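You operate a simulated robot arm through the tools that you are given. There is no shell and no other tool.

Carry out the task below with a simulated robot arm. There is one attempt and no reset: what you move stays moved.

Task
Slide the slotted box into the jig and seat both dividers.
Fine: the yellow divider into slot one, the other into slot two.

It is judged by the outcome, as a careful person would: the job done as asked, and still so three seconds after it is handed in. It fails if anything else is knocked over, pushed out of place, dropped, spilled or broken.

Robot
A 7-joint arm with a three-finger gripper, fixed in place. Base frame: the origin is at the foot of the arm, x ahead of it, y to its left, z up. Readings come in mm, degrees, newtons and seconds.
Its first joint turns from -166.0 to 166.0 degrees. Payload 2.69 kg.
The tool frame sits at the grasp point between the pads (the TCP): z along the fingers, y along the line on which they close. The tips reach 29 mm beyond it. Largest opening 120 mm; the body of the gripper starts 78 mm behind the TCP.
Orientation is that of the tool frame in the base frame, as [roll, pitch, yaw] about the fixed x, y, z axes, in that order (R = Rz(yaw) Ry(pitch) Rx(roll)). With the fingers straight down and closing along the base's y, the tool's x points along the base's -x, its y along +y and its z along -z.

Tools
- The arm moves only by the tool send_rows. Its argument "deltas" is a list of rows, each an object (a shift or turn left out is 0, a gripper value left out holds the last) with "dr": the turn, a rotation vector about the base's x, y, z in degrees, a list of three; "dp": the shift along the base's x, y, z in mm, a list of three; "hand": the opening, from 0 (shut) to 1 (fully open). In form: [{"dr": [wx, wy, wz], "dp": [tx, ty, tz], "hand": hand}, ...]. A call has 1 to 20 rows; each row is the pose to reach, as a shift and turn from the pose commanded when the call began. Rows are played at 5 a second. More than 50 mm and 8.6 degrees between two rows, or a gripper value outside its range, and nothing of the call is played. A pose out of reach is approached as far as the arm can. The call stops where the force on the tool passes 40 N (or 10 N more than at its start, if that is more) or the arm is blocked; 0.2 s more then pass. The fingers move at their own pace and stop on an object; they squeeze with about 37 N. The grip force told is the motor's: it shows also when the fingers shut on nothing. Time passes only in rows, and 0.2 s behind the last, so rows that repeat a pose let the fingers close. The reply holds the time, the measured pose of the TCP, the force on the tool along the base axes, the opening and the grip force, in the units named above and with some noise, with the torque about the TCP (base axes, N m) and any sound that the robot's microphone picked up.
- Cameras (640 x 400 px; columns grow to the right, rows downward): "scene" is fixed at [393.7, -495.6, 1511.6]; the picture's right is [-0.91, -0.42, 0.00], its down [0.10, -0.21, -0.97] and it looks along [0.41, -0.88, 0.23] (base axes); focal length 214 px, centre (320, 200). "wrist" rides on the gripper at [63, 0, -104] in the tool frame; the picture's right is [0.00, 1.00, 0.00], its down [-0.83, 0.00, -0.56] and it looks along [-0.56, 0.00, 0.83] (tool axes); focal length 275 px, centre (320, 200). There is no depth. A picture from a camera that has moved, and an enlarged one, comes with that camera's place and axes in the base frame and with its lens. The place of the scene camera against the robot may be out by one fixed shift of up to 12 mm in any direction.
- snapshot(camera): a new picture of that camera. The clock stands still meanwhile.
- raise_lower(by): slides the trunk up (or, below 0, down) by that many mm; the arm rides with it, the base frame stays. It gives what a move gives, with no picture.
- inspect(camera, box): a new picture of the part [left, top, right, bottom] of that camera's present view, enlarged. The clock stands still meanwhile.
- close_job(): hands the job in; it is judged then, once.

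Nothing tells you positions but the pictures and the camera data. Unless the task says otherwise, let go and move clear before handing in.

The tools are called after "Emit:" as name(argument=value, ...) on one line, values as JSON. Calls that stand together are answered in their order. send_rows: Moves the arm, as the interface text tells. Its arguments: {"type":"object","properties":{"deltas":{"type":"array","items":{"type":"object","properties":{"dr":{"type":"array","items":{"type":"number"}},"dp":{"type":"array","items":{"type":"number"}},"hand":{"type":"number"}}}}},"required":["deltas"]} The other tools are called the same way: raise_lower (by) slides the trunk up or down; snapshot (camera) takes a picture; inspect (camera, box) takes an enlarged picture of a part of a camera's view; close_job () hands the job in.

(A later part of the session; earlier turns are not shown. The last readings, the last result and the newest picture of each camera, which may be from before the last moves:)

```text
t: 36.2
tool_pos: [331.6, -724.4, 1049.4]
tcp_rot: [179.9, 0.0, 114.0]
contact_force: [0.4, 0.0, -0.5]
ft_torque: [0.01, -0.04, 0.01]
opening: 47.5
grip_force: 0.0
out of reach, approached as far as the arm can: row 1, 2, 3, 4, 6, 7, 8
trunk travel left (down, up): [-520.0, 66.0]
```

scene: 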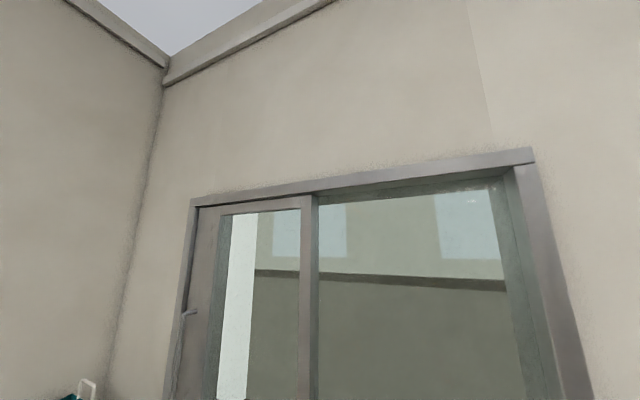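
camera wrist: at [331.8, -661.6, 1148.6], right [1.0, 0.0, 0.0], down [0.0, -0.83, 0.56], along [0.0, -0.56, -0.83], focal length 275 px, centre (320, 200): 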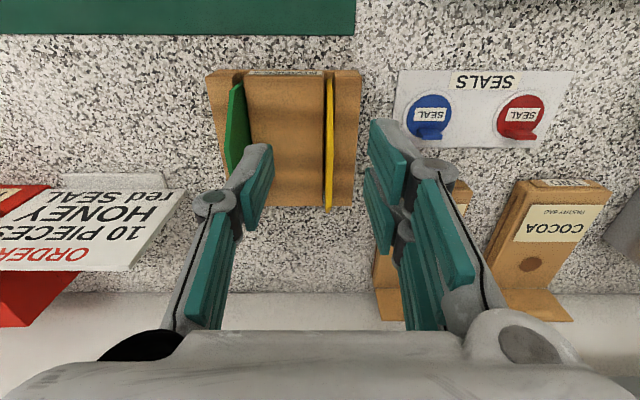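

Odd: some retreat poses were flagged as unreachable too, which suggests a joint limit rather than plain distance. I'll back off further while restoring the yaw, and see how it responds.

Emit:
send_rows(deltas=[{"dp": [0, 20, 20], "dr": [0, 0, -8]}, {"dp": [0, 40, 40], "dr": [0, 0, -16]}, {"dp": [0, 70, 50], "dr": [0, 0, -24]}, {"dp": [0, 100, 50], "dr": [0, 0, -24]}, {"dp": [0, 100, 50], "dr": [0, 0, -24]}])

```text
t: 37.4
tool_pos: [348.9, -709.3, 1112.7]
tcp_rot: [-179.9, -0.1, 89.8]
contact_force: [0.2, -0.3, -0.1]
ft_torque: [-0.06, 0.02, -0.02]
opening: 48.0
grip_force: 0.1
out of reach, approached as far as the arm can: row 1, 2, 3, 4, 5
trunk travel left (down, up): [-520.0, 66.0]
```

The behaviour while clipped is inconsistent, so I'll hold still for a moment to see where the commanded pose really is.

Emit:
send_rows(deltas=[{"dp": [0, 0, 0]}, {"dp": [0, 0, 0]}])

Emit:
send_rows(deltas=[{"dp": [0, 20, 0]}, {"dp": [0, 40, 0]}, {"dp": [0, 40, 0]}])

```text
t: 38.0
tool_pos: [349.1, -709.3, 1114.0]
tcp_rot: [-180.0, -0.1, 89.9]
contact_force: [-0.9, 0.8, -0.1]
ft_torque: [0.0, -0.02, 0.0]
opening: 48.0
grip_force: 0.1
trunk travel left (down, up): [-520.0, 66.0]
```

```text
t: 38.8
tool_pos: [357.7, -706.4, 1117.6]
tcp_rot: [-180.0, 0.0, 89.9]
contact_force: [-0.4, -0.7, 0.3]
ft_torque: [0.01, -0.02, -0.02]
opening: 47.8
grip_force: 0.0
out of reach, approached as far as the arm can: row 1, 2, 3
trunk travel left (down, up): [-520.0, 66.0]
```

The reference is the clipped pose, and a simple +y retreat is refused. I'll try heading back to the last good pose on the way in, (339, -683, 1066).

Emit:
send_rows(deltas=[{"dp": [-10, 10, -20]}, {"dp": [-19, 20, -40]}, {"dp": [-19, 23, -51]}, {"dp": [-19, 23, -51]}])

```text
t: 39.8
tool_pos: [344.9, -716.0, 1073.8]
tcp_rot: [180.0, -0.1, 90.0]
contact_force: [-0.3, -0.3, 0.4]
ft_torque: [0.0, 0.0, 0.03]
opening: 47.8
grip_force: 0.0
out of reach, approached as far as the arm can: row 1, 2, 3, 4
trunk travel left (down, up): [-520.0, 66.0]
```

The tip only slides along a sphere-like surface, so the arm is stuck near full extension. I'll command a clear radial retreat, inward and upward, with larger steps to make the elbow bend.

Emit:
send_rows(deltas=[{"dp": [-18, 42, 0]}, {"dp": [-36, 84, 0]}, {"dp": [-54, 126, 0]}, {"dp": [-72, 168, 0]}, {"dp": [-72, 168, 0]}, {"dp": [-72, 168, 0]}])

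```text
t: 41.2
tool_pos: [318.1, -719.5, 1090.3]
tcp_rot: [180.0, 0.0, 90.0]
contact_force: [0.7, 0.3, 0.4]
ft_torque: [-0.01, -0.02, 0.02]
opening: 48.2
grip_force: 0.1
out of reach, approached as far as the arm can: row 1, 2, 3, 4, 5, 6
trunk travel left (down, up): [-520.0, 66.0]
```

The points fit a full-extension sphere, which explains the sticking. The last command did pull in by about 7 mm, so I'll keep retreating radially.

Emit:
send_rows(deltas=[{"dp": [-15, 40, 0]}, {"dp": [-30, 80, 0]}, {"dp": [-40, 110, 0]}, {"dp": [-40, 110, 0]}])

```text
t: 42.2
tool_pos: [303.2, -721.1, 1103.8]
tcp_rot: [179.9, -0.1, 90.0]
contact_force: [0.2, 0.2, -0.4]
ft_torque: [-0.05, -0.03, 0.01]
opening: 47.9
grip_force: 0.0
out of reach, approached as far as the arm can: row 1, 2, 3, 4
trunk travel left (down, up): [-520.0, 66.0]
```

Progress inward is slow, and the blocked direction is mostly y. I'll try rising first, since z motion seems free, then come inward.

Emit:
send_rows(deltas=[{"dp": [0, 0, 40]}, {"dp": [0, 0, 80]}, {"dp": [0, 0, 120]}, {"dp": [0, 40, 140]}, {"dp": [0, 80, 150]}, {"dp": [0, 120, 150]}, {"dp": [0, 160, 150]}, {"dp": [0, 160, 150]}])

```text
t: 44.0
tool_pos: [301.7, -562.8, 1251.8]
tcp_rot: [180.0, 0.0, 89.9]
contact_force: [-0.8, 0.1, 0.6]
ft_torque: [0.02, -0.02, 0.01]
opening: 47.8
grip_force: 0.1
out of reach, approached as far as the arm can: row 1, 2, 3
trunk travel left (down, up): [-520.0, 66.0]
```

The arm is free again at (302, -563, 1252). I'll tilt the tool 18° about x so the tips lean outward; that lies in the plates' own plane, so the grip stays valid. Then I'll approach the yellow divider from above.

Emit:
send_rows(deltas=[{"dr": [-6, 0, 0]}, {"dr": [-12, 0, 0]}, {"dr": [-18, 0, 0]}, {"dp": [10, -20, -35], "dr": [-18, 0, 0]}, {"dp": [20, -40, -70], "dr": [-18, 0, 0]}, {"dp": [28, -60, -105], "dr": [-18, 0, 0]}, {"dp": [34, -80, -140], "dr": [-18, 0, 0]}, {"dp": [37, -100, -175], "dr": [-18, 0, 0]}, {"dp": [37, -120, -195], "dr": [-18, 0, 0]}, {"dp": [37, -120, -195], "dr": [-18, 0, 0]}])

Emit:
snapshot(camera="wrist")

```text
t: 46.2
tool_pos: [340.5, -684.4, 1056.8]
tcp_rot: [180.0, 17.9, 90.0]
contact_force: [-0.1, 0.6, -0.2]
ft_torque: [-0.02, -0.03, 0.03]
opening: 48.1
grip_force: 0.1
trunk travel left (down, up): [-520.0, 66.0]
```

```text
taken
camera wrist: at [339.9, -590.5, 1137.7], right [1.0, 0.0, 0.0], down [0.0, -0.62, 0.79], along [0.0, -0.79, -0.62], focal length 275 px, centre (320, 200)
```

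wrist: 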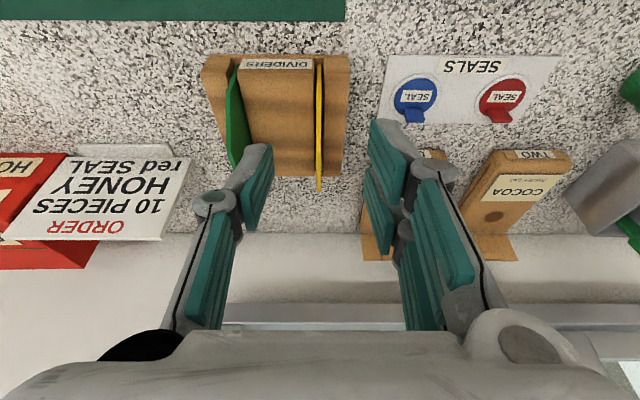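

The yellow plate lines up almost exactly with the gripper's x. I'll move outward over it, staying above the plates.

Emit:
send_rows(deltas=[{"dp": [-1, -20, -5]}, {"dp": [-1.5, -40, -10]}, {"dp": [-1.5, -55, -15]}, {"dp": [-1.5, -68, -18]}, {"dp": [-1.5, -68, -18]}])

Emit:
snapshot(camera="wrist")

Emit:
inspect(camera="wrist", box=[200, 0, 440, 150])

```text
t: 47.4
tool_pos: [339.6, -751.2, 1041.0]
tcp_rot: [180.0, 18.0, 89.9]
contact_force: [-0.4, 0.4, 0.1]
ft_torque: [0.01, -0.01, 0.0]
opening: 48.0
grip_force: 0.0
trunk travel left (down, up): [-520.0, 66.0]
```

```text
taken
camera wrist: at [338.4, -658.3, 1119.7], right [1.0, 0.0, 0.0], down [0.0, -0.62, 0.79], along [0.0, -0.79, -0.62], focal length 275 px, centre (320, 200)
```

wrist: 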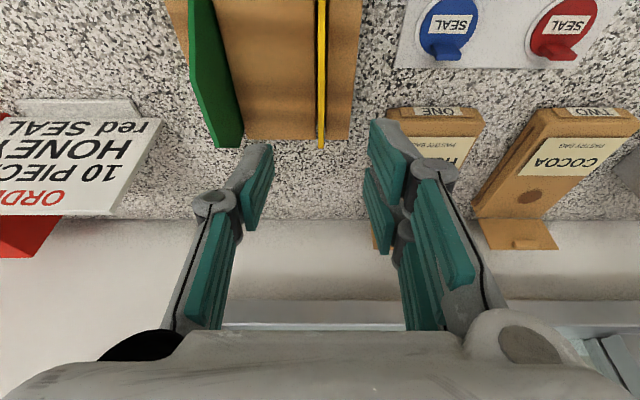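

```text
2.67 times, centred on (320, 75) of wrist
camera zoom: at [338.4, -658.3, 1119.7], right [1.0, 0.0, 0.0], down [0.0, -0.62, 0.79], along [0.0, -0.79, -0.62], focal length 734 px, centre (320, 533)
```

zoom: 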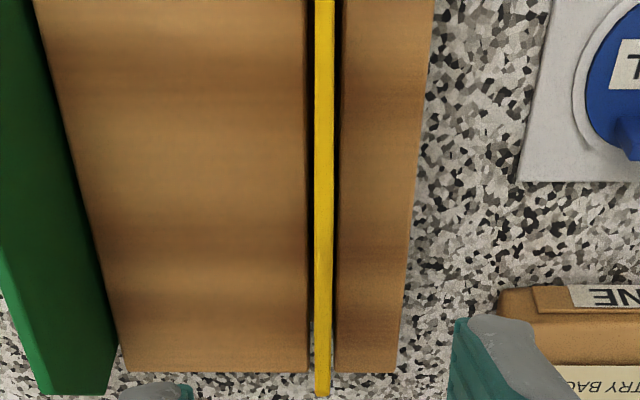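

I'm now over the yellow plate with reach to spare. I'll narrow the fingers to about 30 mm for clearance, descend to z≈964 (tips about 8 mm above the holder), and grip.

Emit:
send_rows(deltas=[{"dp": [0, 0, -20], "hand": 0.25}, {"dp": [0, 0, -40]}, {"dp": [0, 0, -58]}, {"dp": [0, 0, -70]}, {"dp": [0, 0, -76]}, {"dp": [0, 0, -76]}])

Emit:
snapshot(camera="wrist")

```text
t: 48.8
tool_pos: [338.3, -751.1, 964.5]
tcp_rot: [-180.0, 18.0, 90.1]
contact_force: [-0.2, 0.1, 0.3]
ft_torque: [-0.01, -0.04, 0.0]
opening: 30.1
grip_force: 0.1
trunk travel left (down, up): [-520.0, 66.0]
```

```text
taken
camera wrist: at [338.1, -658.2, 1044.2], right [1.0, 0.0, 0.0], down [0.0, -0.62, 0.79], along [0.0, -0.79, -0.62], focal length 275 px, centre (320, 200)
```

wrist: 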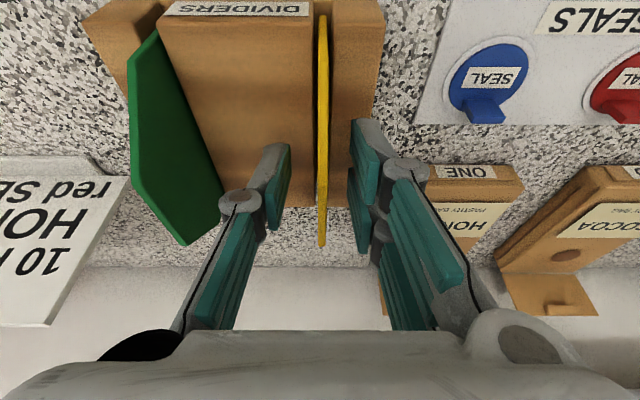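

The yellow plate is between the pads and nothing else is touched. I'll close on it.

Emit:
send_rows(deltas=[{"hand": 0.0}, {"hand": 0.0}, {"hand": 0.0}])

Emit:
inspect(camera="wrist", box=[160, 0, 480, 250])

```text
t: 49.6
tool_pos: [340.4, -750.4, 964.2]
tcp_rot: [-180.0, 17.9, 90.0]
contact_force: [1.2, 0.1, 0.1]
ft_torque: [0.02, -0.01, -0.02]
opening: 6.0
grip_force: 31.6
trunk travel left (down, up): [-520.0, 66.0]
```

```text
1.60 times, centred on (320, 125) of wrist
camera zoom: at [338.1, -658.2, 1044.3], right [1.0, 0.0, 0.0], down [0.0, -0.62, 0.79], along [0.0, -0.79, -0.62], focal length 440 px, centre (320, 320)
```

zoom: 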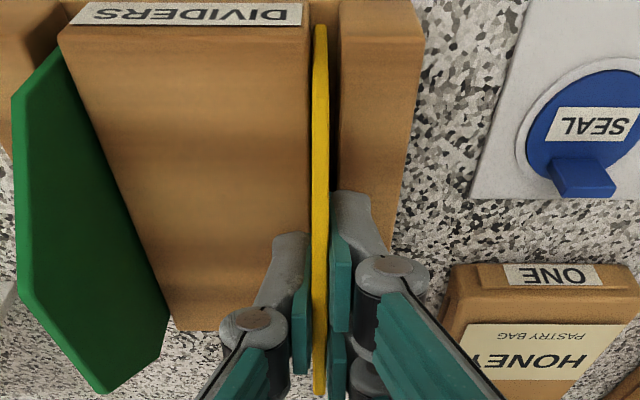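

The plate is gripped. I'll lift it straight up out of the holder slowly.

Emit:
send_rows(deltas=[{"dp": [0, 0, 10]}, {"dp": [0, 0, 22]}, {"dp": [0, 0, 36]}, {"dp": [0, 0, 50]}, {"dp": [0, 0, 64]}, {"dp": [0, 0, 76]}, {"dp": [0, 0, 80]}, {"dp": [0, 0, 80]}])

Emit:
snapshot(camera="wrist")

```text
t: 51.4
tool_pos: [338.9, -751.8, 1042.9]
tcp_rot: [-179.9, 18.0, 90.0]
contact_force: [0.1, -0.4, 0.6]
ft_torque: [-0.03, 0.02, -0.01]
opening: 5.9
grip_force: 31.7
trunk travel left (down, up): [-520.0, 66.0]
```

```text
taken
camera wrist: at [338.3, -658.2, 1124.0], right [1.0, 0.0, 0.0], down [0.0, -0.62, 0.79], along [0.0, -0.79, -0.62], focal length 275 px, centre (320, 200)
```

wrist: 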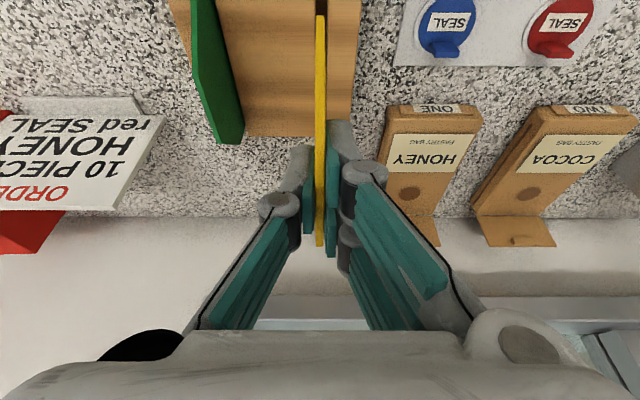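

The yellow divider is out of the holder and held upright. I'll zoom in to measure it relative to the TCP.

Emit:
inspect(camera="wrist", box=[256, 0, 384, 80])

Emit:
inspect(camera="wrist", box=[256, 70, 384, 150])

Emit:
inspect(camera="wrist", box=[256, 180, 384, 260])

```text
5.00 times, centred on (320, 40) of wrist
camera zoom: at [338.3, -658.2, 1124.0], right [1.0, 0.0, 0.0], down [0.0, -0.62, 0.79], along [0.0, -0.79, -0.62], focal length 1376 px, centre (320, 1000)
```

zoom: 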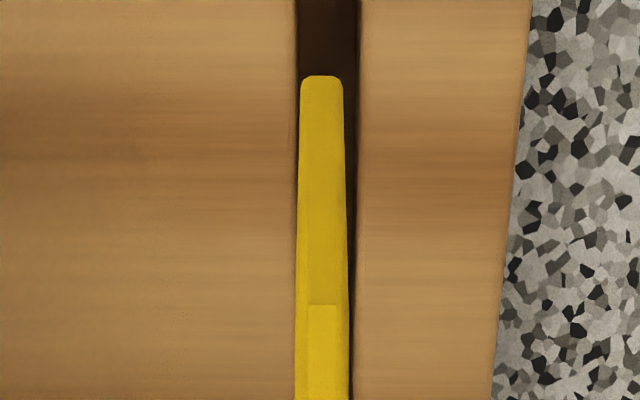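

```text
5.00 times, centred on (320, 110) of wrist
camera zoom: at [338.3, -658.2, 1124.0], right [1.0, 0.0, 0.0], down [0.0, -0.62, 0.79], along [0.0, -0.79, -0.62], focal length 1376 px, centre (320, 650)
```

zoom: 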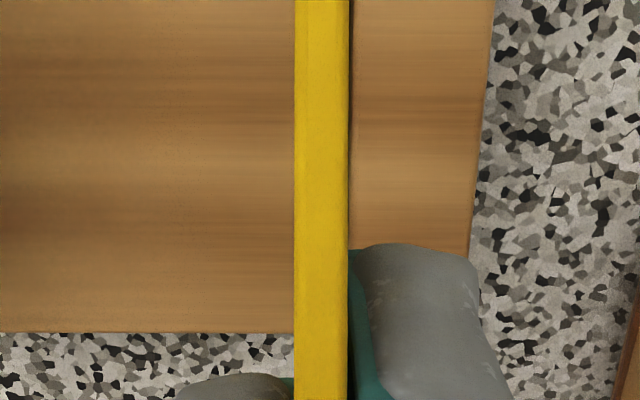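

```text
5.00 times, centred on (320, 220) of wrist
camera zoom: at [338.3, -658.2, 1124.0], right [1.0, 0.0, 0.0], down [0.0, -0.62, 0.79], along [0.0, -0.79, -0.62], focal length 1376 px, centre (320, 100)
```

zoom: 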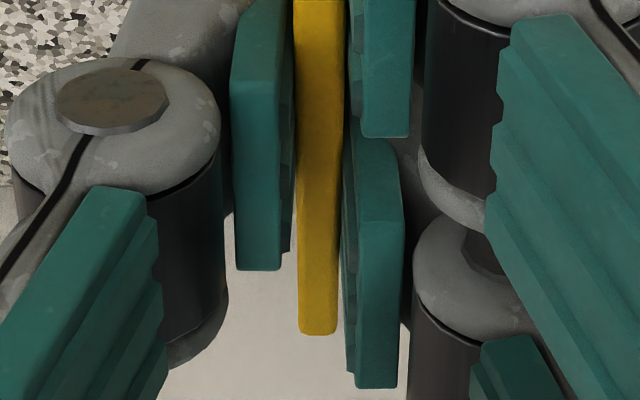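

The plate's bottom edge is about 65 mm below the TCP, its centre about 10 mm to -y of the TCP, and it hangs vertical. Next I'll carry it inward and across to hover above slot ONE, with its bottom about 27 mm over the rim.

Emit:
send_rows(deltas=[{"dp": [0, 20, 0]}, {"dp": [0, 55, 0]}, {"dp": [0, 95, 2]}, {"dp": [20, 135, 4]}, {"dp": [50, 165, 6]}, {"dp": [85, 190, 6]}, {"dp": [125, 208, 6]}, {"dp": [160, 208, 6]}, {"dp": [182, 208, 6]}, {"dp": [190.8, 208, 6]}, {"dp": [190.8, 208, 6]}, {"dp": [190.8, 208, 6]}])

Emit:
snapshot(camera="wrist")

Emit:
inspect(camera="wrist", box=[256, 0, 384, 80])

Emit:
inspect(camera="wrist", box=[256, 60, 384, 140])

```text
t: 54.0
tool_pos: [528.1, -542.0, 1050.3]
tcp_rot: [180.0, 18.0, 90.0]
contact_force: [-1.1, -0.6, 1.1]
ft_torque: [0.01, 0.01, -0.01]
opening: 5.8
grip_force: 31.5
trunk travel left (down, up): [-520.0, 66.0]
```

```text
taken
camera wrist: at [528.4, -449.7, 1129.9], right [1.0, 0.0, 0.0], down [0.0, -0.62, 0.79], along [0.0, -0.79, -0.62], focal length 275 px, centre (320, 200)
```

wrist: 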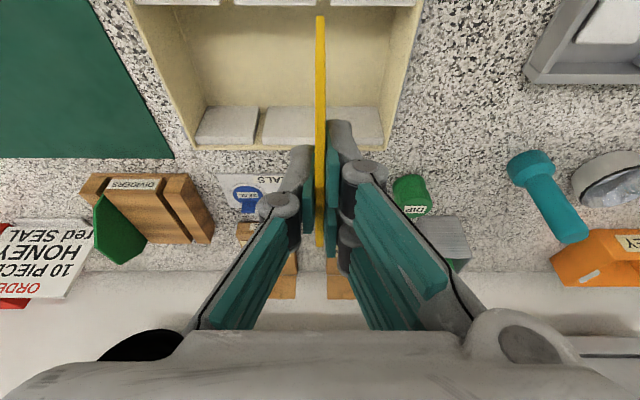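

```text
5.00 times, centred on (320, 40) of wrist
camera zoom: at [528.4, -449.7, 1129.9], right [1.0, 0.0, 0.0], down [0.0, -0.62, 0.79], along [0.0, -0.79, -0.62], focal length 1376 px, centre (320, 1000)
```

zoom: 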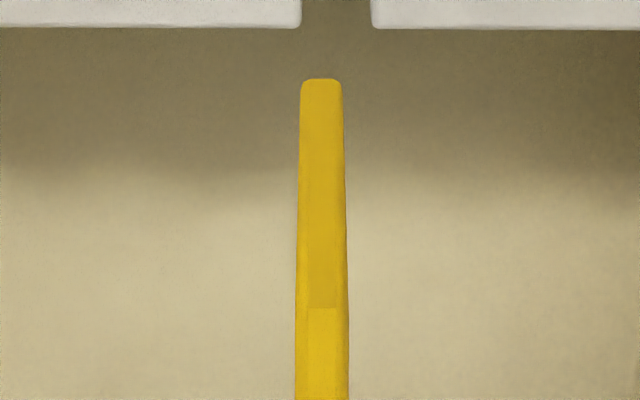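

```text
5.00 times, centred on (320, 100) of wrist
camera zoom: at [528.4, -449.7, 1129.9], right [1.0, 0.0, 0.0], down [0.0, -0.62, 0.79], along [0.0, -0.79, -0.62], focal length 1376 px, centre (320, 700)
```

zoom: 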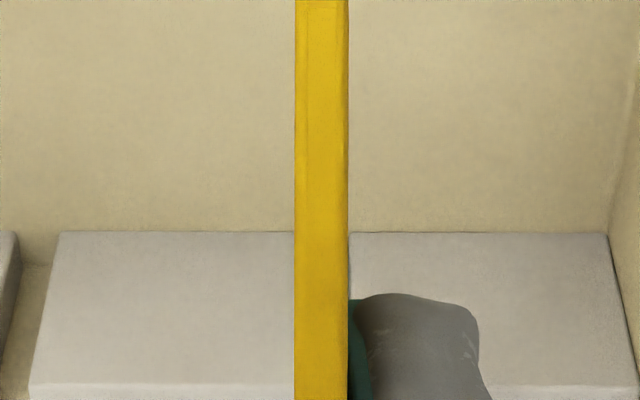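

Hovering over slot ONE, the plate is about 1.7 mm short in x of the slot gap's centre. I'll correct that and come down 22 mm, with the plate still above the rim, to bring the near wall into view for a y check.

Emit:
send_rows(deltas=[{"dp": [1.7, 0, -11]}, {"dp": [1.7, 0, -22]}, {"dp": [1.7, 0, -22]}, {"dp": [1.7, 0, -22]}])

Emit:
inspect(camera="wrist", box=[272, 0, 368, 60])

Emit:
inspect(camera="wrist", box=[160, 0, 480, 200])

```text
t: 55.0
tool_pos: [531.8, -542.8, 1028.3]
tcp_rot: [-180.0, 18.1, 90.0]
contact_force: [-0.7, -0.5, -0.4]
ft_torque: [-0.01, 0.02, 0.0]
opening: 6.0
grip_force: 31.9
trunk travel left (down, up): [-520.0, 66.0]
```

```text
6.67 times, centred on (320, 30) of wrist
camera zoom: at [530.4, -450.1, 1108.1], right [1.0, 0.0, 0.0], down [0.0, -0.62, 0.79], along [0.0, -0.79, -0.62], focal length 1835 px, centre (320, 1333)
```

zoom: 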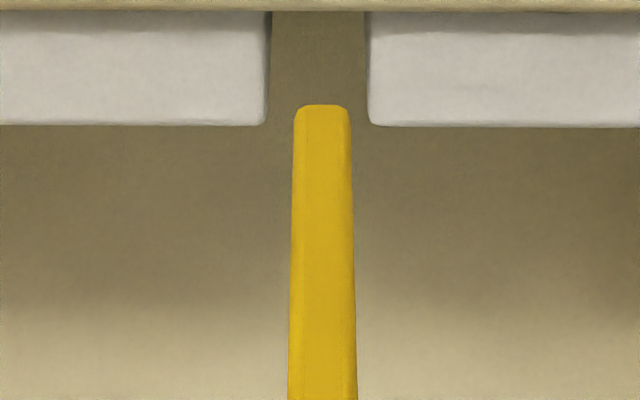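

```text
2.00 times, centred on (320, 100) of wrist
camera zoom: at [530.4, -450.1, 1108.1], right [1.0, 0.0, 0.0], down [0.0, -0.62, 0.79], along [0.0, -0.79, -0.62], focal length 551 px, centre (320, 400)
```

zoom: 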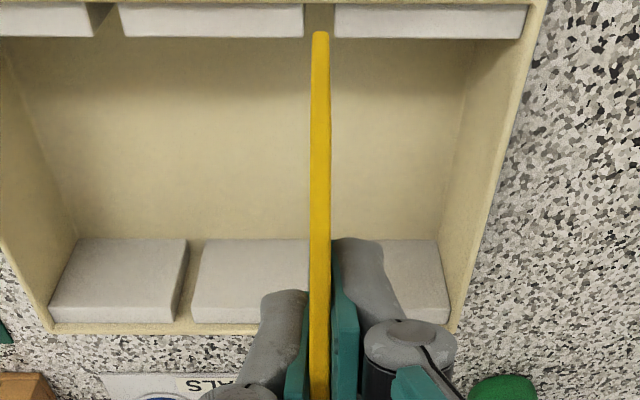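

The plate is now centred in the slot gap in x, with roughly 2 mm clearance to the near wall. I'll lower it slowly, checking force as it passes the rim.

Emit:
send_rows(deltas=[{"dp": [0, 0, -4]}, {"dp": [0, 0, -8]}, {"dp": [0, 0, -11]}, {"dp": [0, 0, -13]}, {"dp": [0, 0, -13]}])

Emit:
send_rows(deltas=[{"dp": [0, 0, -1]}, {"dp": [0, 0, -2]}, {"dp": [0, 0, -3]}, {"dp": [0, 0, -3]}])

Emit:
inspect(camera="wrist", box=[272, 0, 368, 60])

Emit:
inspect(camera="wrist", box=[160, 0, 480, 200])

```text
t: 56.2
tool_pos: [531.2, -541.7, 1014.9]
tcp_rot: [179.9, 18.1, 90.0]
contact_force: [0.5, -0.1, -0.2]
ft_torque: [0.02, 0.01, 0.01]
opening: 6.3
grip_force: 31.9
trunk travel left (down, up): [-520.0, 66.0]
```

```text
t: 57.2
tool_pos: [531.5, -542.3, 1011.6]
tcp_rot: [180.0, 18.0, 90.0]
contact_force: [0.0, -0.2, 0.3]
ft_torque: [0.0, 0.0, 0.02]
opening: 6.1
grip_force: 31.4
trunk travel left (down, up): [-520.0, 66.0]
```

```text
6.67 times, centred on (320, 30) of wrist
camera zoom: at [530.7, -449.9, 1091.9], right [1.0, 0.0, 0.0], down [0.0, -0.62, 0.79], along [0.0, -0.79, -0.62], focal length 1835 px, centre (320, 1333)
```

zoom: 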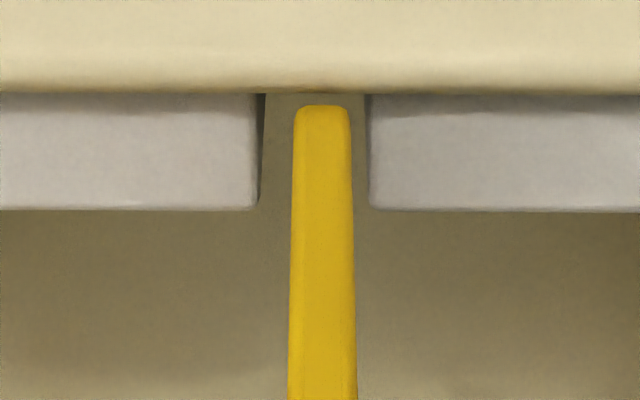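

```text
2.00 times, centred on (320, 100) of wrist
camera zoom: at [530.7, -449.9, 1091.9], right [1.0, 0.0, 0.0], down [0.0, -0.62, 0.79], along [0.0, -0.79, -0.62], focal length 551 px, centre (320, 400)
```

zoom: 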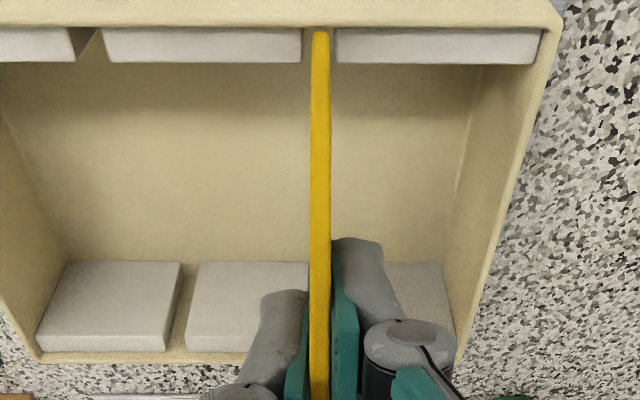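

The plate's lower edge is now just below the rim with no contact. I'll nudge -0.5 mm in x to centre it between the blocks and continue down.

Emit:
send_rows(deltas=[{"dp": [-0.5, 0, -1]}, {"dp": [-0.5, 0, -3]}, {"dp": [-0.5, 0, -5]}, {"dp": [-0.5, 0, -7]}, {"dp": [-0.5, 0, -8]}, {"dp": [-0.5, 0, -8]}])

Emit:
inspect(camera="wrist", box=[256, 0, 384, 80])

```text
t: 58.6
tool_pos: [529.7, -542.3, 1003.4]
tcp_rot: [179.9, 18.0, 90.0]
contact_force: [1.3, -0.6, -0.6]
ft_torque: [-0.03, 0.03, 0.01]
opening: 6.2
grip_force: 31.7
trunk travel left (down, up): [-520.0, 66.0]
```

```text
5.00 times, centred on (320, 40) of wrist
camera zoom: at [530.3, -450.1, 1084.0], right [1.0, 0.0, 0.0], down [0.0, -0.62, 0.79], along [0.0, -0.79, -0.62], focal length 1376 px, centre (320, 1000)
```

zoom: 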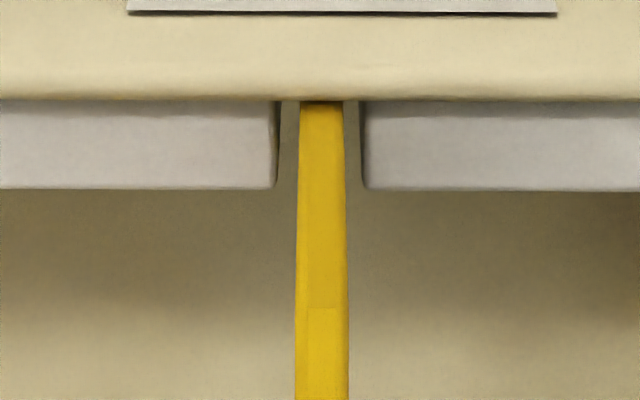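

The plate is between the slot blocks at the near end with clearance on both sides. I'll lower further.

Emit:
send_rows(deltas=[{"dp": [0, 0, -3]}, {"dp": [0, 0, -6]}, {"dp": [0, 0, -9]}, {"dp": [0, 0, -12]}, {"dp": [0, 0, -12]}])

Emit:
send_rows(deltas=[{"dp": [0, 0, -3]}, {"dp": [0, 0, -6]}, {"dp": [0, 0, -9]}, {"dp": [0, 0, -12]}, {"dp": [0, 0, -12]}])

Emit:
snapshot(camera="wrist")

```text
t: 59.8
tool_pos: [531.3, -543.2, 991.4]
tcp_rot: [180.0, 18.0, 90.0]
contact_force: [-0.6, 0.4, -0.3]
ft_torque: [-0.03, -0.01, 0.0]
opening: 6.1
grip_force: 32.2
trunk travel left (down, up): [-520.0, 66.0]
```

```text
t: 61.0
tool_pos: [531.0, -542.3, 979.9]
tcp_rot: [-180.0, 18.1, 89.9]
contact_force: [-0.3, 0.6, -1.1]
ft_torque: [0.0, 0.01, 0.02]
opening: 6.1
grip_force: 32.1
trunk travel left (down, up): [-520.0, 66.0]
```

```text
taken
camera wrist: at [530.1, -450.2, 1059.7], right [1.0, 0.0, 0.0], down [0.0, -0.62, 0.79], along [0.0, -0.79, -0.62], focal length 275 px, centre (320, 200)
```

wrist: 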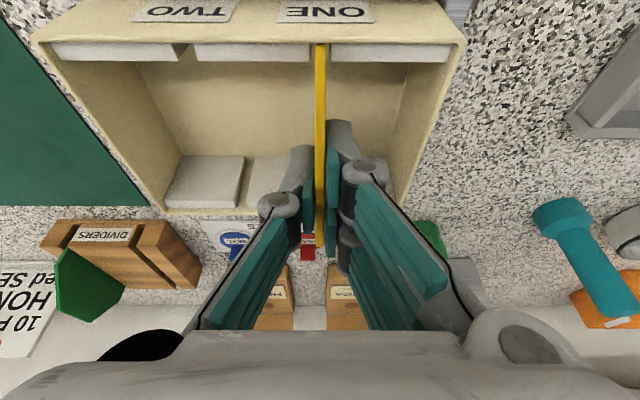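

It's sliding down cleanly in slot ONE with no contact force. The floor should be about 18 mm further, so I'll use smaller steps now.

Emit:
send_rows(deltas=[{"dp": [0, 0, -3]}, {"dp": [0, 0, -6]}, {"dp": [0, 0, -9]}, {"dp": [0, 0, -11]}, {"dp": [0, 0, -11]}])

Emit:
send_rows(deltas=[{"dp": [0, 0, -1]}, {"dp": [0, 0, -2]}, {"dp": [0, 0, -3]}, {"dp": [0, 0, -3]}])

```text
t: 62.2
tool_pos: [532.3, -542.7, 969.5]
tcp_rot: [-180.0, 17.9, 90.0]
contact_force: [-0.7, -0.1, -0.7]
ft_torque: [0.03, -0.02, -0.01]
opening: 6.0
grip_force: 32.0
trunk travel left (down, up): [-520.0, 66.0]
```

```text
t: 63.2
tool_pos: [531.5, -542.4, 966.2]
tcp_rot: [179.9, 18.1, 90.0]
contact_force: [-0.3, -0.1, 0.0]
ft_torque: [-0.04, -0.04, 0.0]
opening: 5.9
grip_force: 31.9
trunk travel left (down, up): [-520.0, 66.0]
```

Still free. I'll keep going in small steps until it touches the floor.

Emit:
send_rows(deltas=[{"dp": [0, 0, -1]}, {"dp": [0, 0, -2]}, {"dp": [0, 0, -2]}])

Emit:
send_rows(deltas=[{"dp": [0, 0, -1]}, {"dp": [0, 0, -1.5]}, {"dp": [0, 0, -1.5]}])

```text
t: 64.0
tool_pos: [531.4, -542.5, 963.5]
tcp_rot: [-180.0, 17.9, 90.0]
contact_force: [0.0, -0.4, -1.4]
ft_torque: [0.0, -0.01, 0.0]
opening: 6.1
grip_force: 31.7
trunk travel left (down, up): [-520.0, 66.0]
```

```text
t: 64.8
tool_pos: [529.6, -542.9, 961.8]
tcp_rot: [-179.9, 18.0, 90.1]
contact_force: [-0.2, 0.0, -0.2]
ft_torque: [-0.01, -0.01, -0.03]
opening: 6.1
grip_force: 31.6
trunk travel left (down, up): [-520.0, 66.0]
```

Emit:
send_rows(deltas=[{"dp": [0, 0, -1]}, {"dp": [0, 0, -1.5]}, {"dp": [0, 0, -1.5]}])

Emit:
inspect(camera="wrist", box=[220, 0, 420, 125])

```text
t: 65.6
tool_pos: [530.8, -543.2, 961.4]
tcp_rot: [179.9, 18.1, 90.0]
contact_force: [0.0, 1.2, 11.0]
ft_torque: [0.09, 0.02, -0.03]
opening: 6.1
grip_force: 31.5
trunk travel left (down, up): [-520.0, 66.0]
```

```text
3.20 times, centred on (320, 62) of wrist
camera zoom: at [530.2, -450.3, 1041.6], right [1.0, 0.0, 0.0], down [0.0, -0.62, 0.79], along [0.0, -0.79, -0.62], focal length 881 px, centre (320, 640)
```

zoom: 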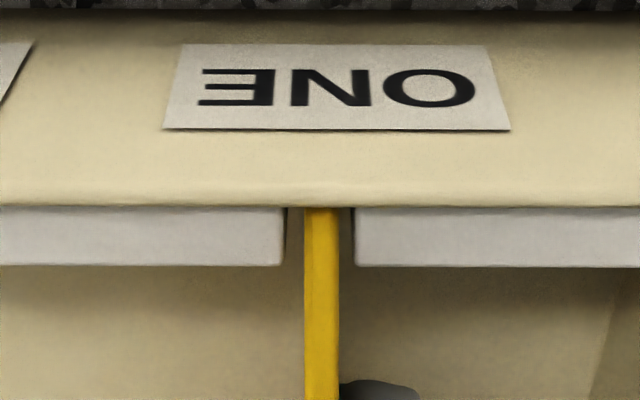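

It touched the floor at the expected depth (11 N upward). I'll relax the preload, open a little, and rise straight up.

Emit:
send_rows(deltas=[{"dp": [0, 0, 1]}, {"dp": [0, 0, 1], "hand": 0.2}, {"dp": [0, 0, 1], "hand": 0.2}, {"dp": [0, 0, 1], "hand": 0.2}, {"dp": [0, 0, 20]}, {"dp": [0, 0, 50]}, {"dp": [0, 0, 85]}, {"dp": [0, 0, 100]}, {"dp": [0, 0, 100]}])

Emit:
snapshot(camera="wrist")

Emit:
inspect(camera="wrist", box=[200, 0, 440, 150])

```text
t: 67.6
tool_pos: [530.8, -541.8, 1061.2]
tcp_rot: [-180.0, 18.0, 90.0]
contact_force: [0.4, 0.5, 0.7]
ft_torque: [-0.01, -0.02, -0.02]
opening: 24.1
grip_force: 0.0
trunk travel left (down, up): [-520.0, 66.0]
```

```text
taken
camera wrist: at [530.1, -449.3, 1141.2], right [1.0, 0.0, 0.0], down [0.0, -0.62, 0.79], along [0.0, -0.79, -0.62], focal length 275 px, centre (320, 200)
```

wrist: 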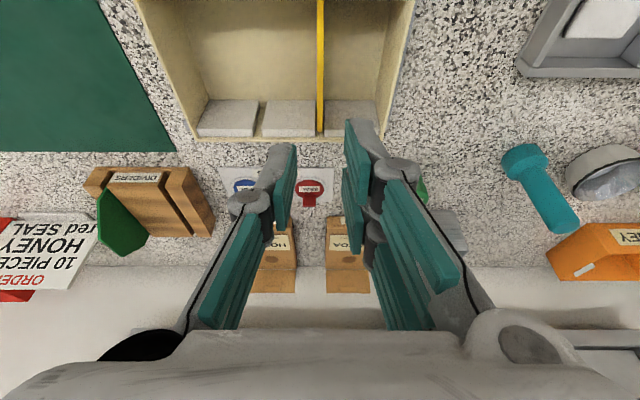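

```text
2.67 times, centred on (320, 75) of wrist
camera zoom: at [530.1, -449.3, 1141.2], right [1.0, 0.0, 0.0], down [0.0, -0.62, 0.79], along [0.0, -0.79, -0.62], focal length 734 px, centre (320, 533)
```

zoom: 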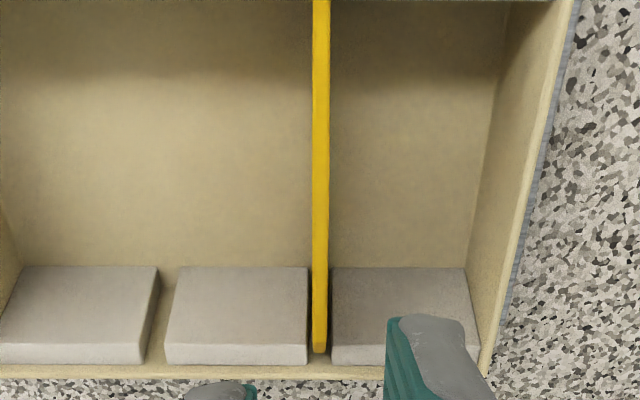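

Yellow is standing in slot ONE between both pairs of blocks. Now I'll go back for the green divider at x≈268.7.

Emit:
send_rows(deltas=[{"dp": [-35, -15, 0], "hand": 0.25}, {"dp": [-70, -30, 0]}, {"dp": [-105, -48, 0]}, {"dp": [-140, -68, 0]}, {"dp": [-175, -88, 0]}, {"dp": [-210, -108, 0]}, {"dp": [-240, -128, 0]}, {"dp": [-262, -148, 0]}, {"dp": [-262, -178, -8]}, {"dp": [-262, -200, -16]}, {"dp": [-262, -209, -20]}, {"dp": [-262, -209, -20]}])

Emit:
snapshot(camera="wrist")

Emit:
inspect(camera="wrist", box=[200, 0, 440, 150])

```text
t: 70.2
tool_pos: [268.8, -751.6, 1040.6]
tcp_rot: [-179.9, 18.0, 89.9]
contact_force: [-0.1, 0.1, 0.8]
ft_torque: [-0.05, 0.04, 0.02]
opening: 30.2
grip_force: 0.0
trunk travel left (down, up): [-520.0, 66.0]
```

```text
taken
camera wrist: at [268.0, -659.0, 1120.4], right [1.0, 0.0, 0.0], down [0.0, -0.62, 0.79], along [0.0, -0.79, -0.62], focal length 275 px, centre (320, 200)
```

wrist: 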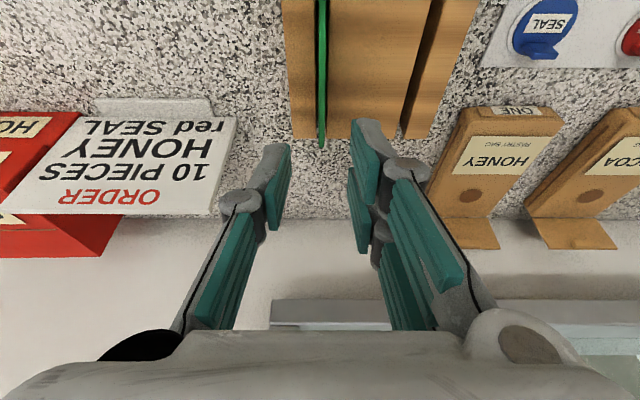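

```text
2.67 times, centred on (320, 75) of wrist
camera zoom: at [268.0, -659.0, 1120.4], right [1.0, 0.0, 0.0], down [0.0, -0.62, 0.79], along [0.0, -0.79, -0.62], focal length 734 px, centre (320, 533)
```

zoom: 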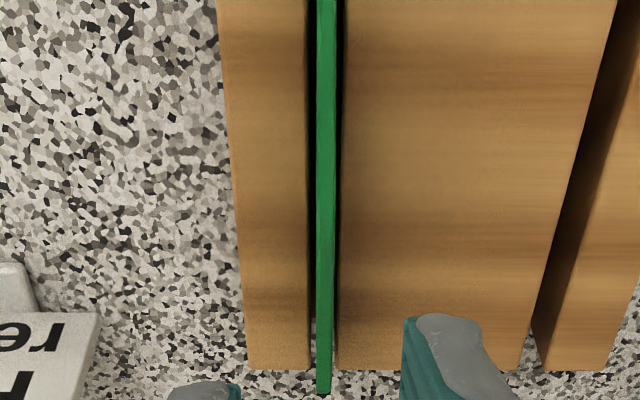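

The green plate is about 1 mm to the right of centre. The order sign stands at x<195, clear of the gripper. I'll correct by 1 mm, descend and grip as before.

Emit:
send_rows(deltas=[{"dp": [1, 0, -20], "hand": 0.25}, {"dp": [1, 0, -40]}, {"dp": [1, 0, -58]}, {"dp": [1, 0, -70]}, {"dp": [1, 0, -76]}, {"dp": [1, 0, -76]}])

Emit:
snapshot(camera="wrist")

```text
t: 71.6
tool_pos: [270.0, -750.9, 963.9]
tcp_rot: [180.0, 18.0, 90.0]
contact_force: [0.3, -0.4, 0.4]
ft_torque: [-0.04, -0.04, 0.02]
opening: 29.7
grip_force: 0.0
trunk travel left (down, up): [-520.0, 66.0]
```

```text
taken
camera wrist: at [269.4, -658.8, 1045.0], right [1.0, 0.0, 0.0], down [0.0, -0.62, 0.79], along [0.0, -0.79, -0.62], focal length 275 px, centre (320, 200)
```

wrist: 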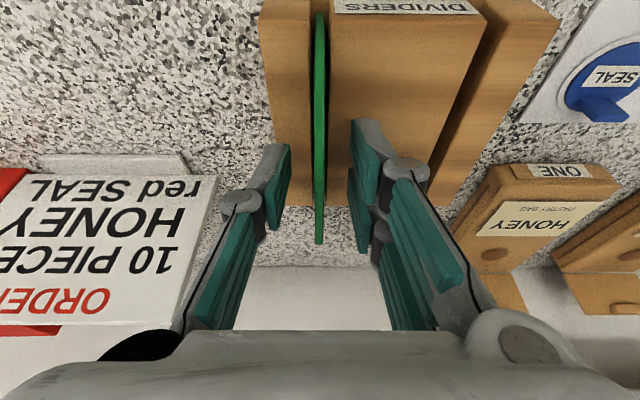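

The green plate is centred between the pads. I'll close and lift straight up.

Emit:
send_rows(deltas=[{"hand": 0.0}, {"hand": 0.0}, {"hand": 0.0}, {"dp": [0, 0, 10]}, {"dp": [0, 0, 22]}, {"dp": [0, 0, 36]}, {"dp": [0, 0, 50]}, {"dp": [0, 0, 64]}, {"dp": [0, 0, 76]}, {"dp": [0, 0, 80]}, {"dp": [0, 0, 80]}])

Emit:
snapshot(camera="wrist")

Emit:
inspect(camera="wrist", box=[256, 0, 384, 80])

```text
t: 74.0
tool_pos: [270.2, -752.2, 1044.4]
tcp_rot: [180.0, 18.0, 89.9]
contact_force: [-0.7, -0.3, -1.2]
ft_torque: [-0.03, 0.01, 0.02]
opening: 6.1
grip_force: 31.7
trunk travel left (down, up): [-520.0, 66.0]
```

```text
taken
camera wrist: at [269.3, -659.4, 1125.6], right [1.0, 0.0, 0.0], down [0.0, -0.62, 0.79], along [0.0, -0.79, -0.62], focal length 275 px, centre (320, 200)
```

wrist: 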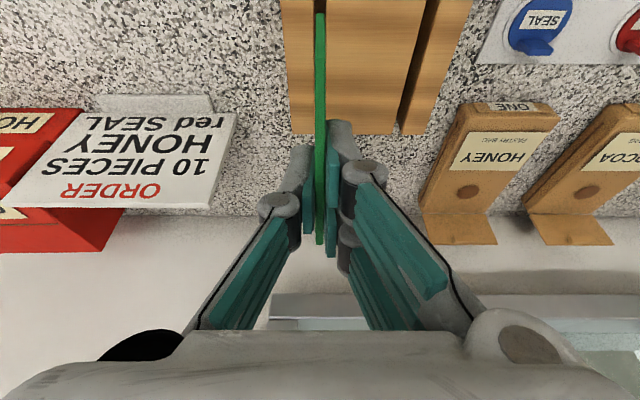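

```text
5.00 times, centred on (320, 40) of wrist
camera zoom: at [269.3, -659.4, 1125.6], right [1.0, 0.0, 0.0], down [0.0, -0.62, 0.79], along [0.0, -0.79, -0.62], focal length 1376 px, centre (320, 1000)
```

zoom: 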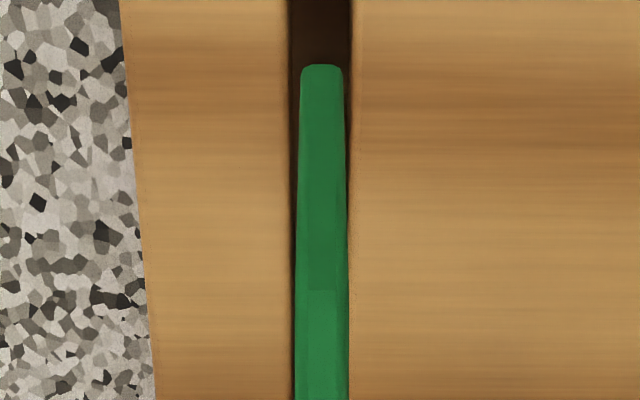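

The green divider is lifted and held the same way, sitting 0.8 mm nearer to the robot in the grip. I'll carry it to hover above slot TWO at x≈475 and verify.

Emit:
send_rows(deltas=[{"dp": [0, 20, 0]}, {"dp": [0, 55, 0]}, {"dp": [0, 95, 2]}, {"dp": [20, 135, 4]}, {"dp": [50, 165, 6]}, {"dp": [85, 190, 6]}, {"dp": [125, 208.5, 6]}, {"dp": [165, 208.5, 6]}, {"dp": [195, 208.5, 6]}, {"dp": [205.5, 208.5, 6]}, {"dp": [205.5, 208.5, 6]}, {"dp": [205.5, 208.5, -16]}, {"dp": [205.5, 208.5, -16]}, {"dp": [205.5, 208.5, -16]}])

Emit:
snapshot(camera="wrist")

Emit:
inspect(camera="wrist", box=[272, 0, 368, 60])

Emit:
inspect(camera="wrist", box=[160, 0, 480, 200])

```text
t: 77.0
tool_pos: [475.3, -544.1, 1028.3]
tcp_rot: [180.0, 17.9, 90.0]
contact_force: [0.1, -0.2, -1.0]
ft_torque: [0.01, 0.02, -0.04]
opening: 5.9
grip_force: 31.8
trunk travel left (down, up): [-520.0, 66.0]
```

```text
taken
camera wrist: at [474.7, -450.7, 1108.1], right [1.0, 0.0, 0.0], down [0.0, -0.62, 0.79], along [0.0, -0.79, -0.62], focal length 275 px, centre (320, 200)
```

wrist: 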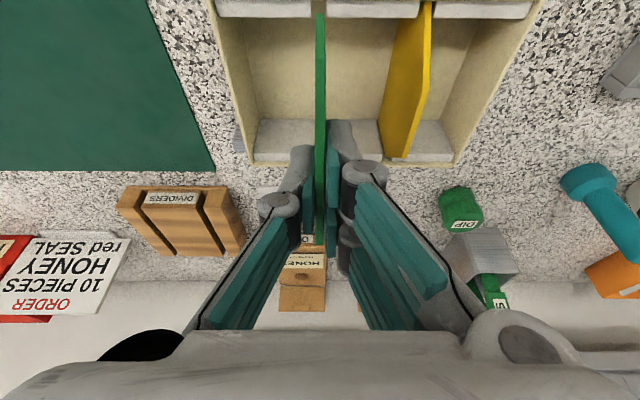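

```text
6.67 times, centred on (320, 30) of wrist
camera zoom: at [474.7, -450.7, 1108.1], right [1.0, 0.0, 0.0], down [0.0, -0.62, 0.79], along [0.0, -0.79, -0.62], focal length 1835 px, centre (320, 1333)
```

zoom: 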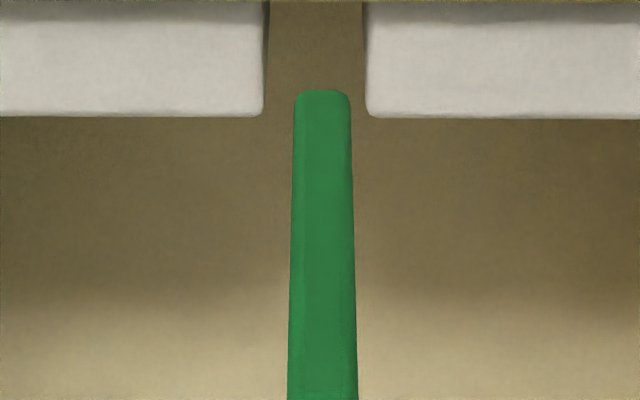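

```text
2.00 times, centred on (320, 100) of wrist
camera zoom: at [474.7, -450.7, 1108.1], right [1.0, 0.0, 0.0], down [0.0, -0.62, 0.79], along [0.0, -0.79, -0.62], focal length 551 px, centre (320, 400)
```

zoom: 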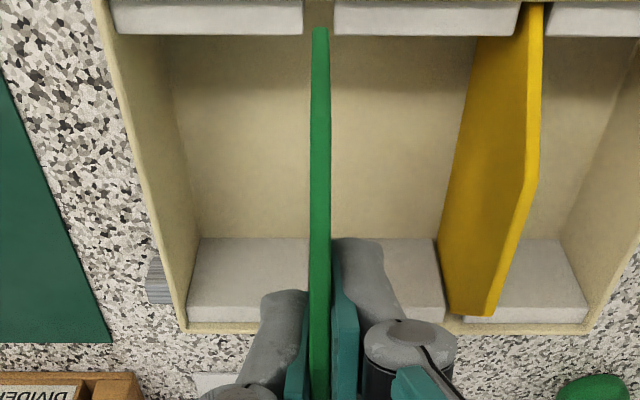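

The green plate is about 0.5 mm right of slot TWO's centre, and its y clearance matches yellow's. I'll nudge it and lower it in stages.

Emit:
send_rows(deltas=[{"dp": [-0.5, -0.3, -4]}, {"dp": [-0.5, -0.3, -8]}, {"dp": [-0.5, -0.3, -12]}, {"dp": [-0.5, -0.3, -16]}, {"dp": [-0.5, -0.3, -16]}])

Emit:
send_rows(deltas=[{"dp": [0, 0, -2]}, {"dp": [0, 0, -4]}, {"dp": [0, 0, -6]}, {"dp": [0, 0, -8]}, {"dp": [0, 0, -8]}])

Emit:
inspect(camera="wrist", box=[256, 0, 384, 80])

```text
t: 78.2
tool_pos: [475.3, -543.5, 1012.6]
tcp_rot: [-180.0, 18.0, 90.0]
contact_force: [-0.2, -0.1, 0.1]
ft_torque: [0.0, 0.01, 0.0]
opening: 6.0
grip_force: 31.6
trunk travel left (down, up): [-520.0, 66.0]
```

```text
t: 79.4
tool_pos: [475.9, -544.1, 1004.1]
tcp_rot: [-180.0, 18.0, 89.9]
contact_force: [0.2, 0.1, -0.2]
ft_torque: [0.0, 0.03, -0.05]
opening: 6.2
grip_force: 31.7
trunk travel left (down, up): [-520.0, 66.0]
```

```text
5.00 times, centred on (320, 40) of wrist
camera zoom: at [474.4, -451.3, 1084.8], right [1.0, 0.0, 0.0], down [0.0, -0.62, 0.79], along [0.0, -0.79, -0.62], focal length 1376 px, centre (320, 1000)
```

zoom: 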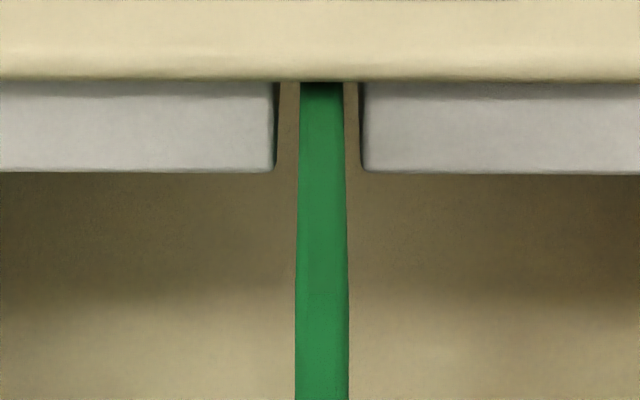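

The green plate is in the slot TWO gap with clearance on both sides and no force. I'll continue down.

Emit:
send_rows(deltas=[{"dp": [0, 0, -3]}, {"dp": [0, 0, -6]}, {"dp": [0, 0, -9]}, {"dp": [0, 0, -12]}, {"dp": [0, 0, -12]}])

Emit:
send_rows(deltas=[{"dp": [0, 0, -3]}, {"dp": [0, 0, -6]}, {"dp": [0, 0, -9]}, {"dp": [0, 0, -12]}, {"dp": [0, 0, -12]}])

Emit:
send_rows(deltas=[{"dp": [0, 0, -3]}, {"dp": [0, 0, -6]}, {"dp": [0, 0, -9]}, {"dp": [0, 0, -12]}, {"dp": [0, 0, -12]}])

Emit:
send_rows(deltas=[{"dp": [0, 0, -1]}, {"dp": [0, 0, -2]}, {"dp": [0, 0, -3]}, {"dp": [0, 0, -3]}])

```text
t: 80.6
tool_pos: [475.5, -543.6, 991.7]
tcp_rot: [179.9, 18.0, 90.0]
contact_force: [0.0, -0.2, -0.6]
ft_torque: [-0.03, 0.01, -0.01]
opening: 5.9
grip_force: 31.9
trunk travel left (down, up): [-520.0, 66.0]
```

```text
t: 81.8
tool_pos: [475.0, -544.3, 980.3]
tcp_rot: [180.0, 18.0, 90.1]
contact_force: [-0.1, 0.1, -0.1]
ft_torque: [0.03, -0.01, 0.02]
opening: 6.0
grip_force: 31.8
trunk travel left (down, up): [-520.0, 66.0]
```

```text
t: 83.0
tool_pos: [474.9, -543.5, 968.7]
tcp_rot: [179.9, 17.9, 90.0]
contact_force: [0.0, 0.2, 0.0]
ft_torque: [0.0, -0.01, 0.04]
opening: 6.2
grip_force: 31.6
trunk travel left (down, up): [-520.0, 66.0]
```

```text
t: 84.0
tool_pos: [474.9, -543.3, 965.5]
tcp_rot: [180.0, 17.9, 89.9]
contact_force: [0.1, -0.2, 0.0]
ft_torque: [0.0, 0.01, 0.04]
opening: 6.1
grip_force: 31.8
trunk travel left (down, up): [-520.0, 66.0]
```

The floor is about 4 mm away, so I'll take the final small steps.

Emit:
send_rows(deltas=[{"dp": [0, 0, -1]}, {"dp": [0, 0, -2]}, {"dp": [0, 0, -2]}])

Emit:
send_rows(deltas=[{"dp": [0, 0, -1]}, {"dp": [0, 0, -1.5]}, {"dp": [0, 0, -1.5]}])

```text
t: 84.8
tool_pos: [474.7, -544.6, 962.5]
tcp_rot: [180.0, 18.0, 90.0]
contact_force: [2.1, 0.6, -0.4]
ft_torque: [0.01, -0.03, 0.0]
opening: 5.9
grip_force: 31.8
trunk travel left (down, up): [-520.0, 66.0]
```

```text
t: 85.6
tool_pos: [475.4, -543.1, 963.4]
tcp_rot: [179.8, 18.1, 90.0]
contact_force: [0.8, 0.5, 5.4]
ft_torque: [0.08, 0.03, -0.01]
opening: 6.2
grip_force: 31.6
trunk travel left (down, up): [-520.0, 66.0]
```

The green plate has touched the floor at the same depth as yellow. I'll release, rise clear, and inspect the result.

Emit:
send_rows(deltas=[{"dp": [0, 0, 0.3]}, {"dp": [0, 0, 0.3], "hand": 0.2}, {"dp": [0, 0, 0.3], "hand": 0.2}, {"dp": [0, 0, 0.3], "hand": 0.2}, {"dp": [0, 0, 20]}, {"dp": [0, 0, 50]}, {"dp": [0, 0, 85]}, {"dp": [0, 0, 120]}, {"dp": [0, 30, 140]}, {"dp": [0, 60, 150]}, {"dp": [25, 70, 150], "hand": 1.0}, {"dp": [25, 70, 150], "hand": 1.0}])

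Emit:
snapshot(camera="wrist")

Emit:
inspect(camera="wrist", box=[220, 0, 420, 125])

```text
t: 88.2
tool_pos: [500.3, -474.8, 1112.0]
tcp_rot: [179.9, 18.1, 89.9]
contact_force: [0.6, -0.6, -0.4]
ft_torque: [0.0, -0.03, -0.01]
opening: 120.0
grip_force: 0.1
trunk travel left (down, up): [-520.0, 66.0]
```

```text
taken
camera wrist: at [498.6, -381.3, 1192.9], right [1.0, 0.0, 0.0], down [0.0, -0.62, 0.79], along [0.0, -0.79, -0.62], focal length 275 px, centre (320, 200)
```

wrist: 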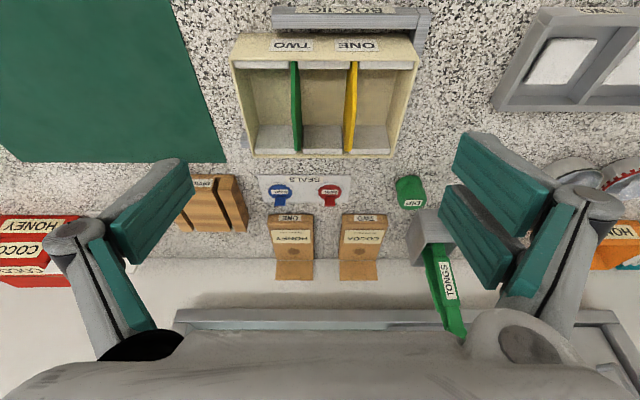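

```text
3.20 times, centred on (320, 62) of wrist
camera zoom: at [498.6, -381.3, 1192.9], right [1.0, 0.0, 0.0], down [0.0, -0.62, 0.79], along [0.0, -0.79, -0.62], focal length 881 px, centre (320, 640)
```

zoom: 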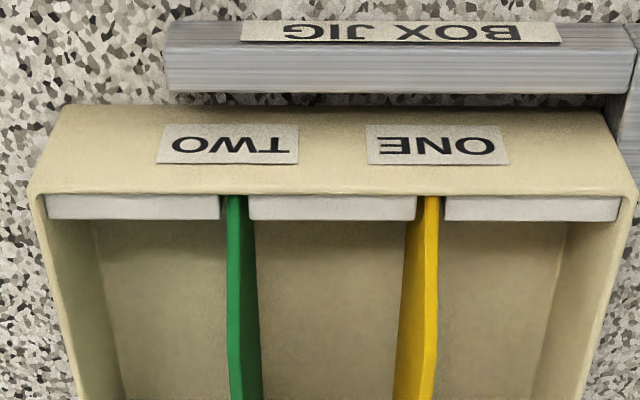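

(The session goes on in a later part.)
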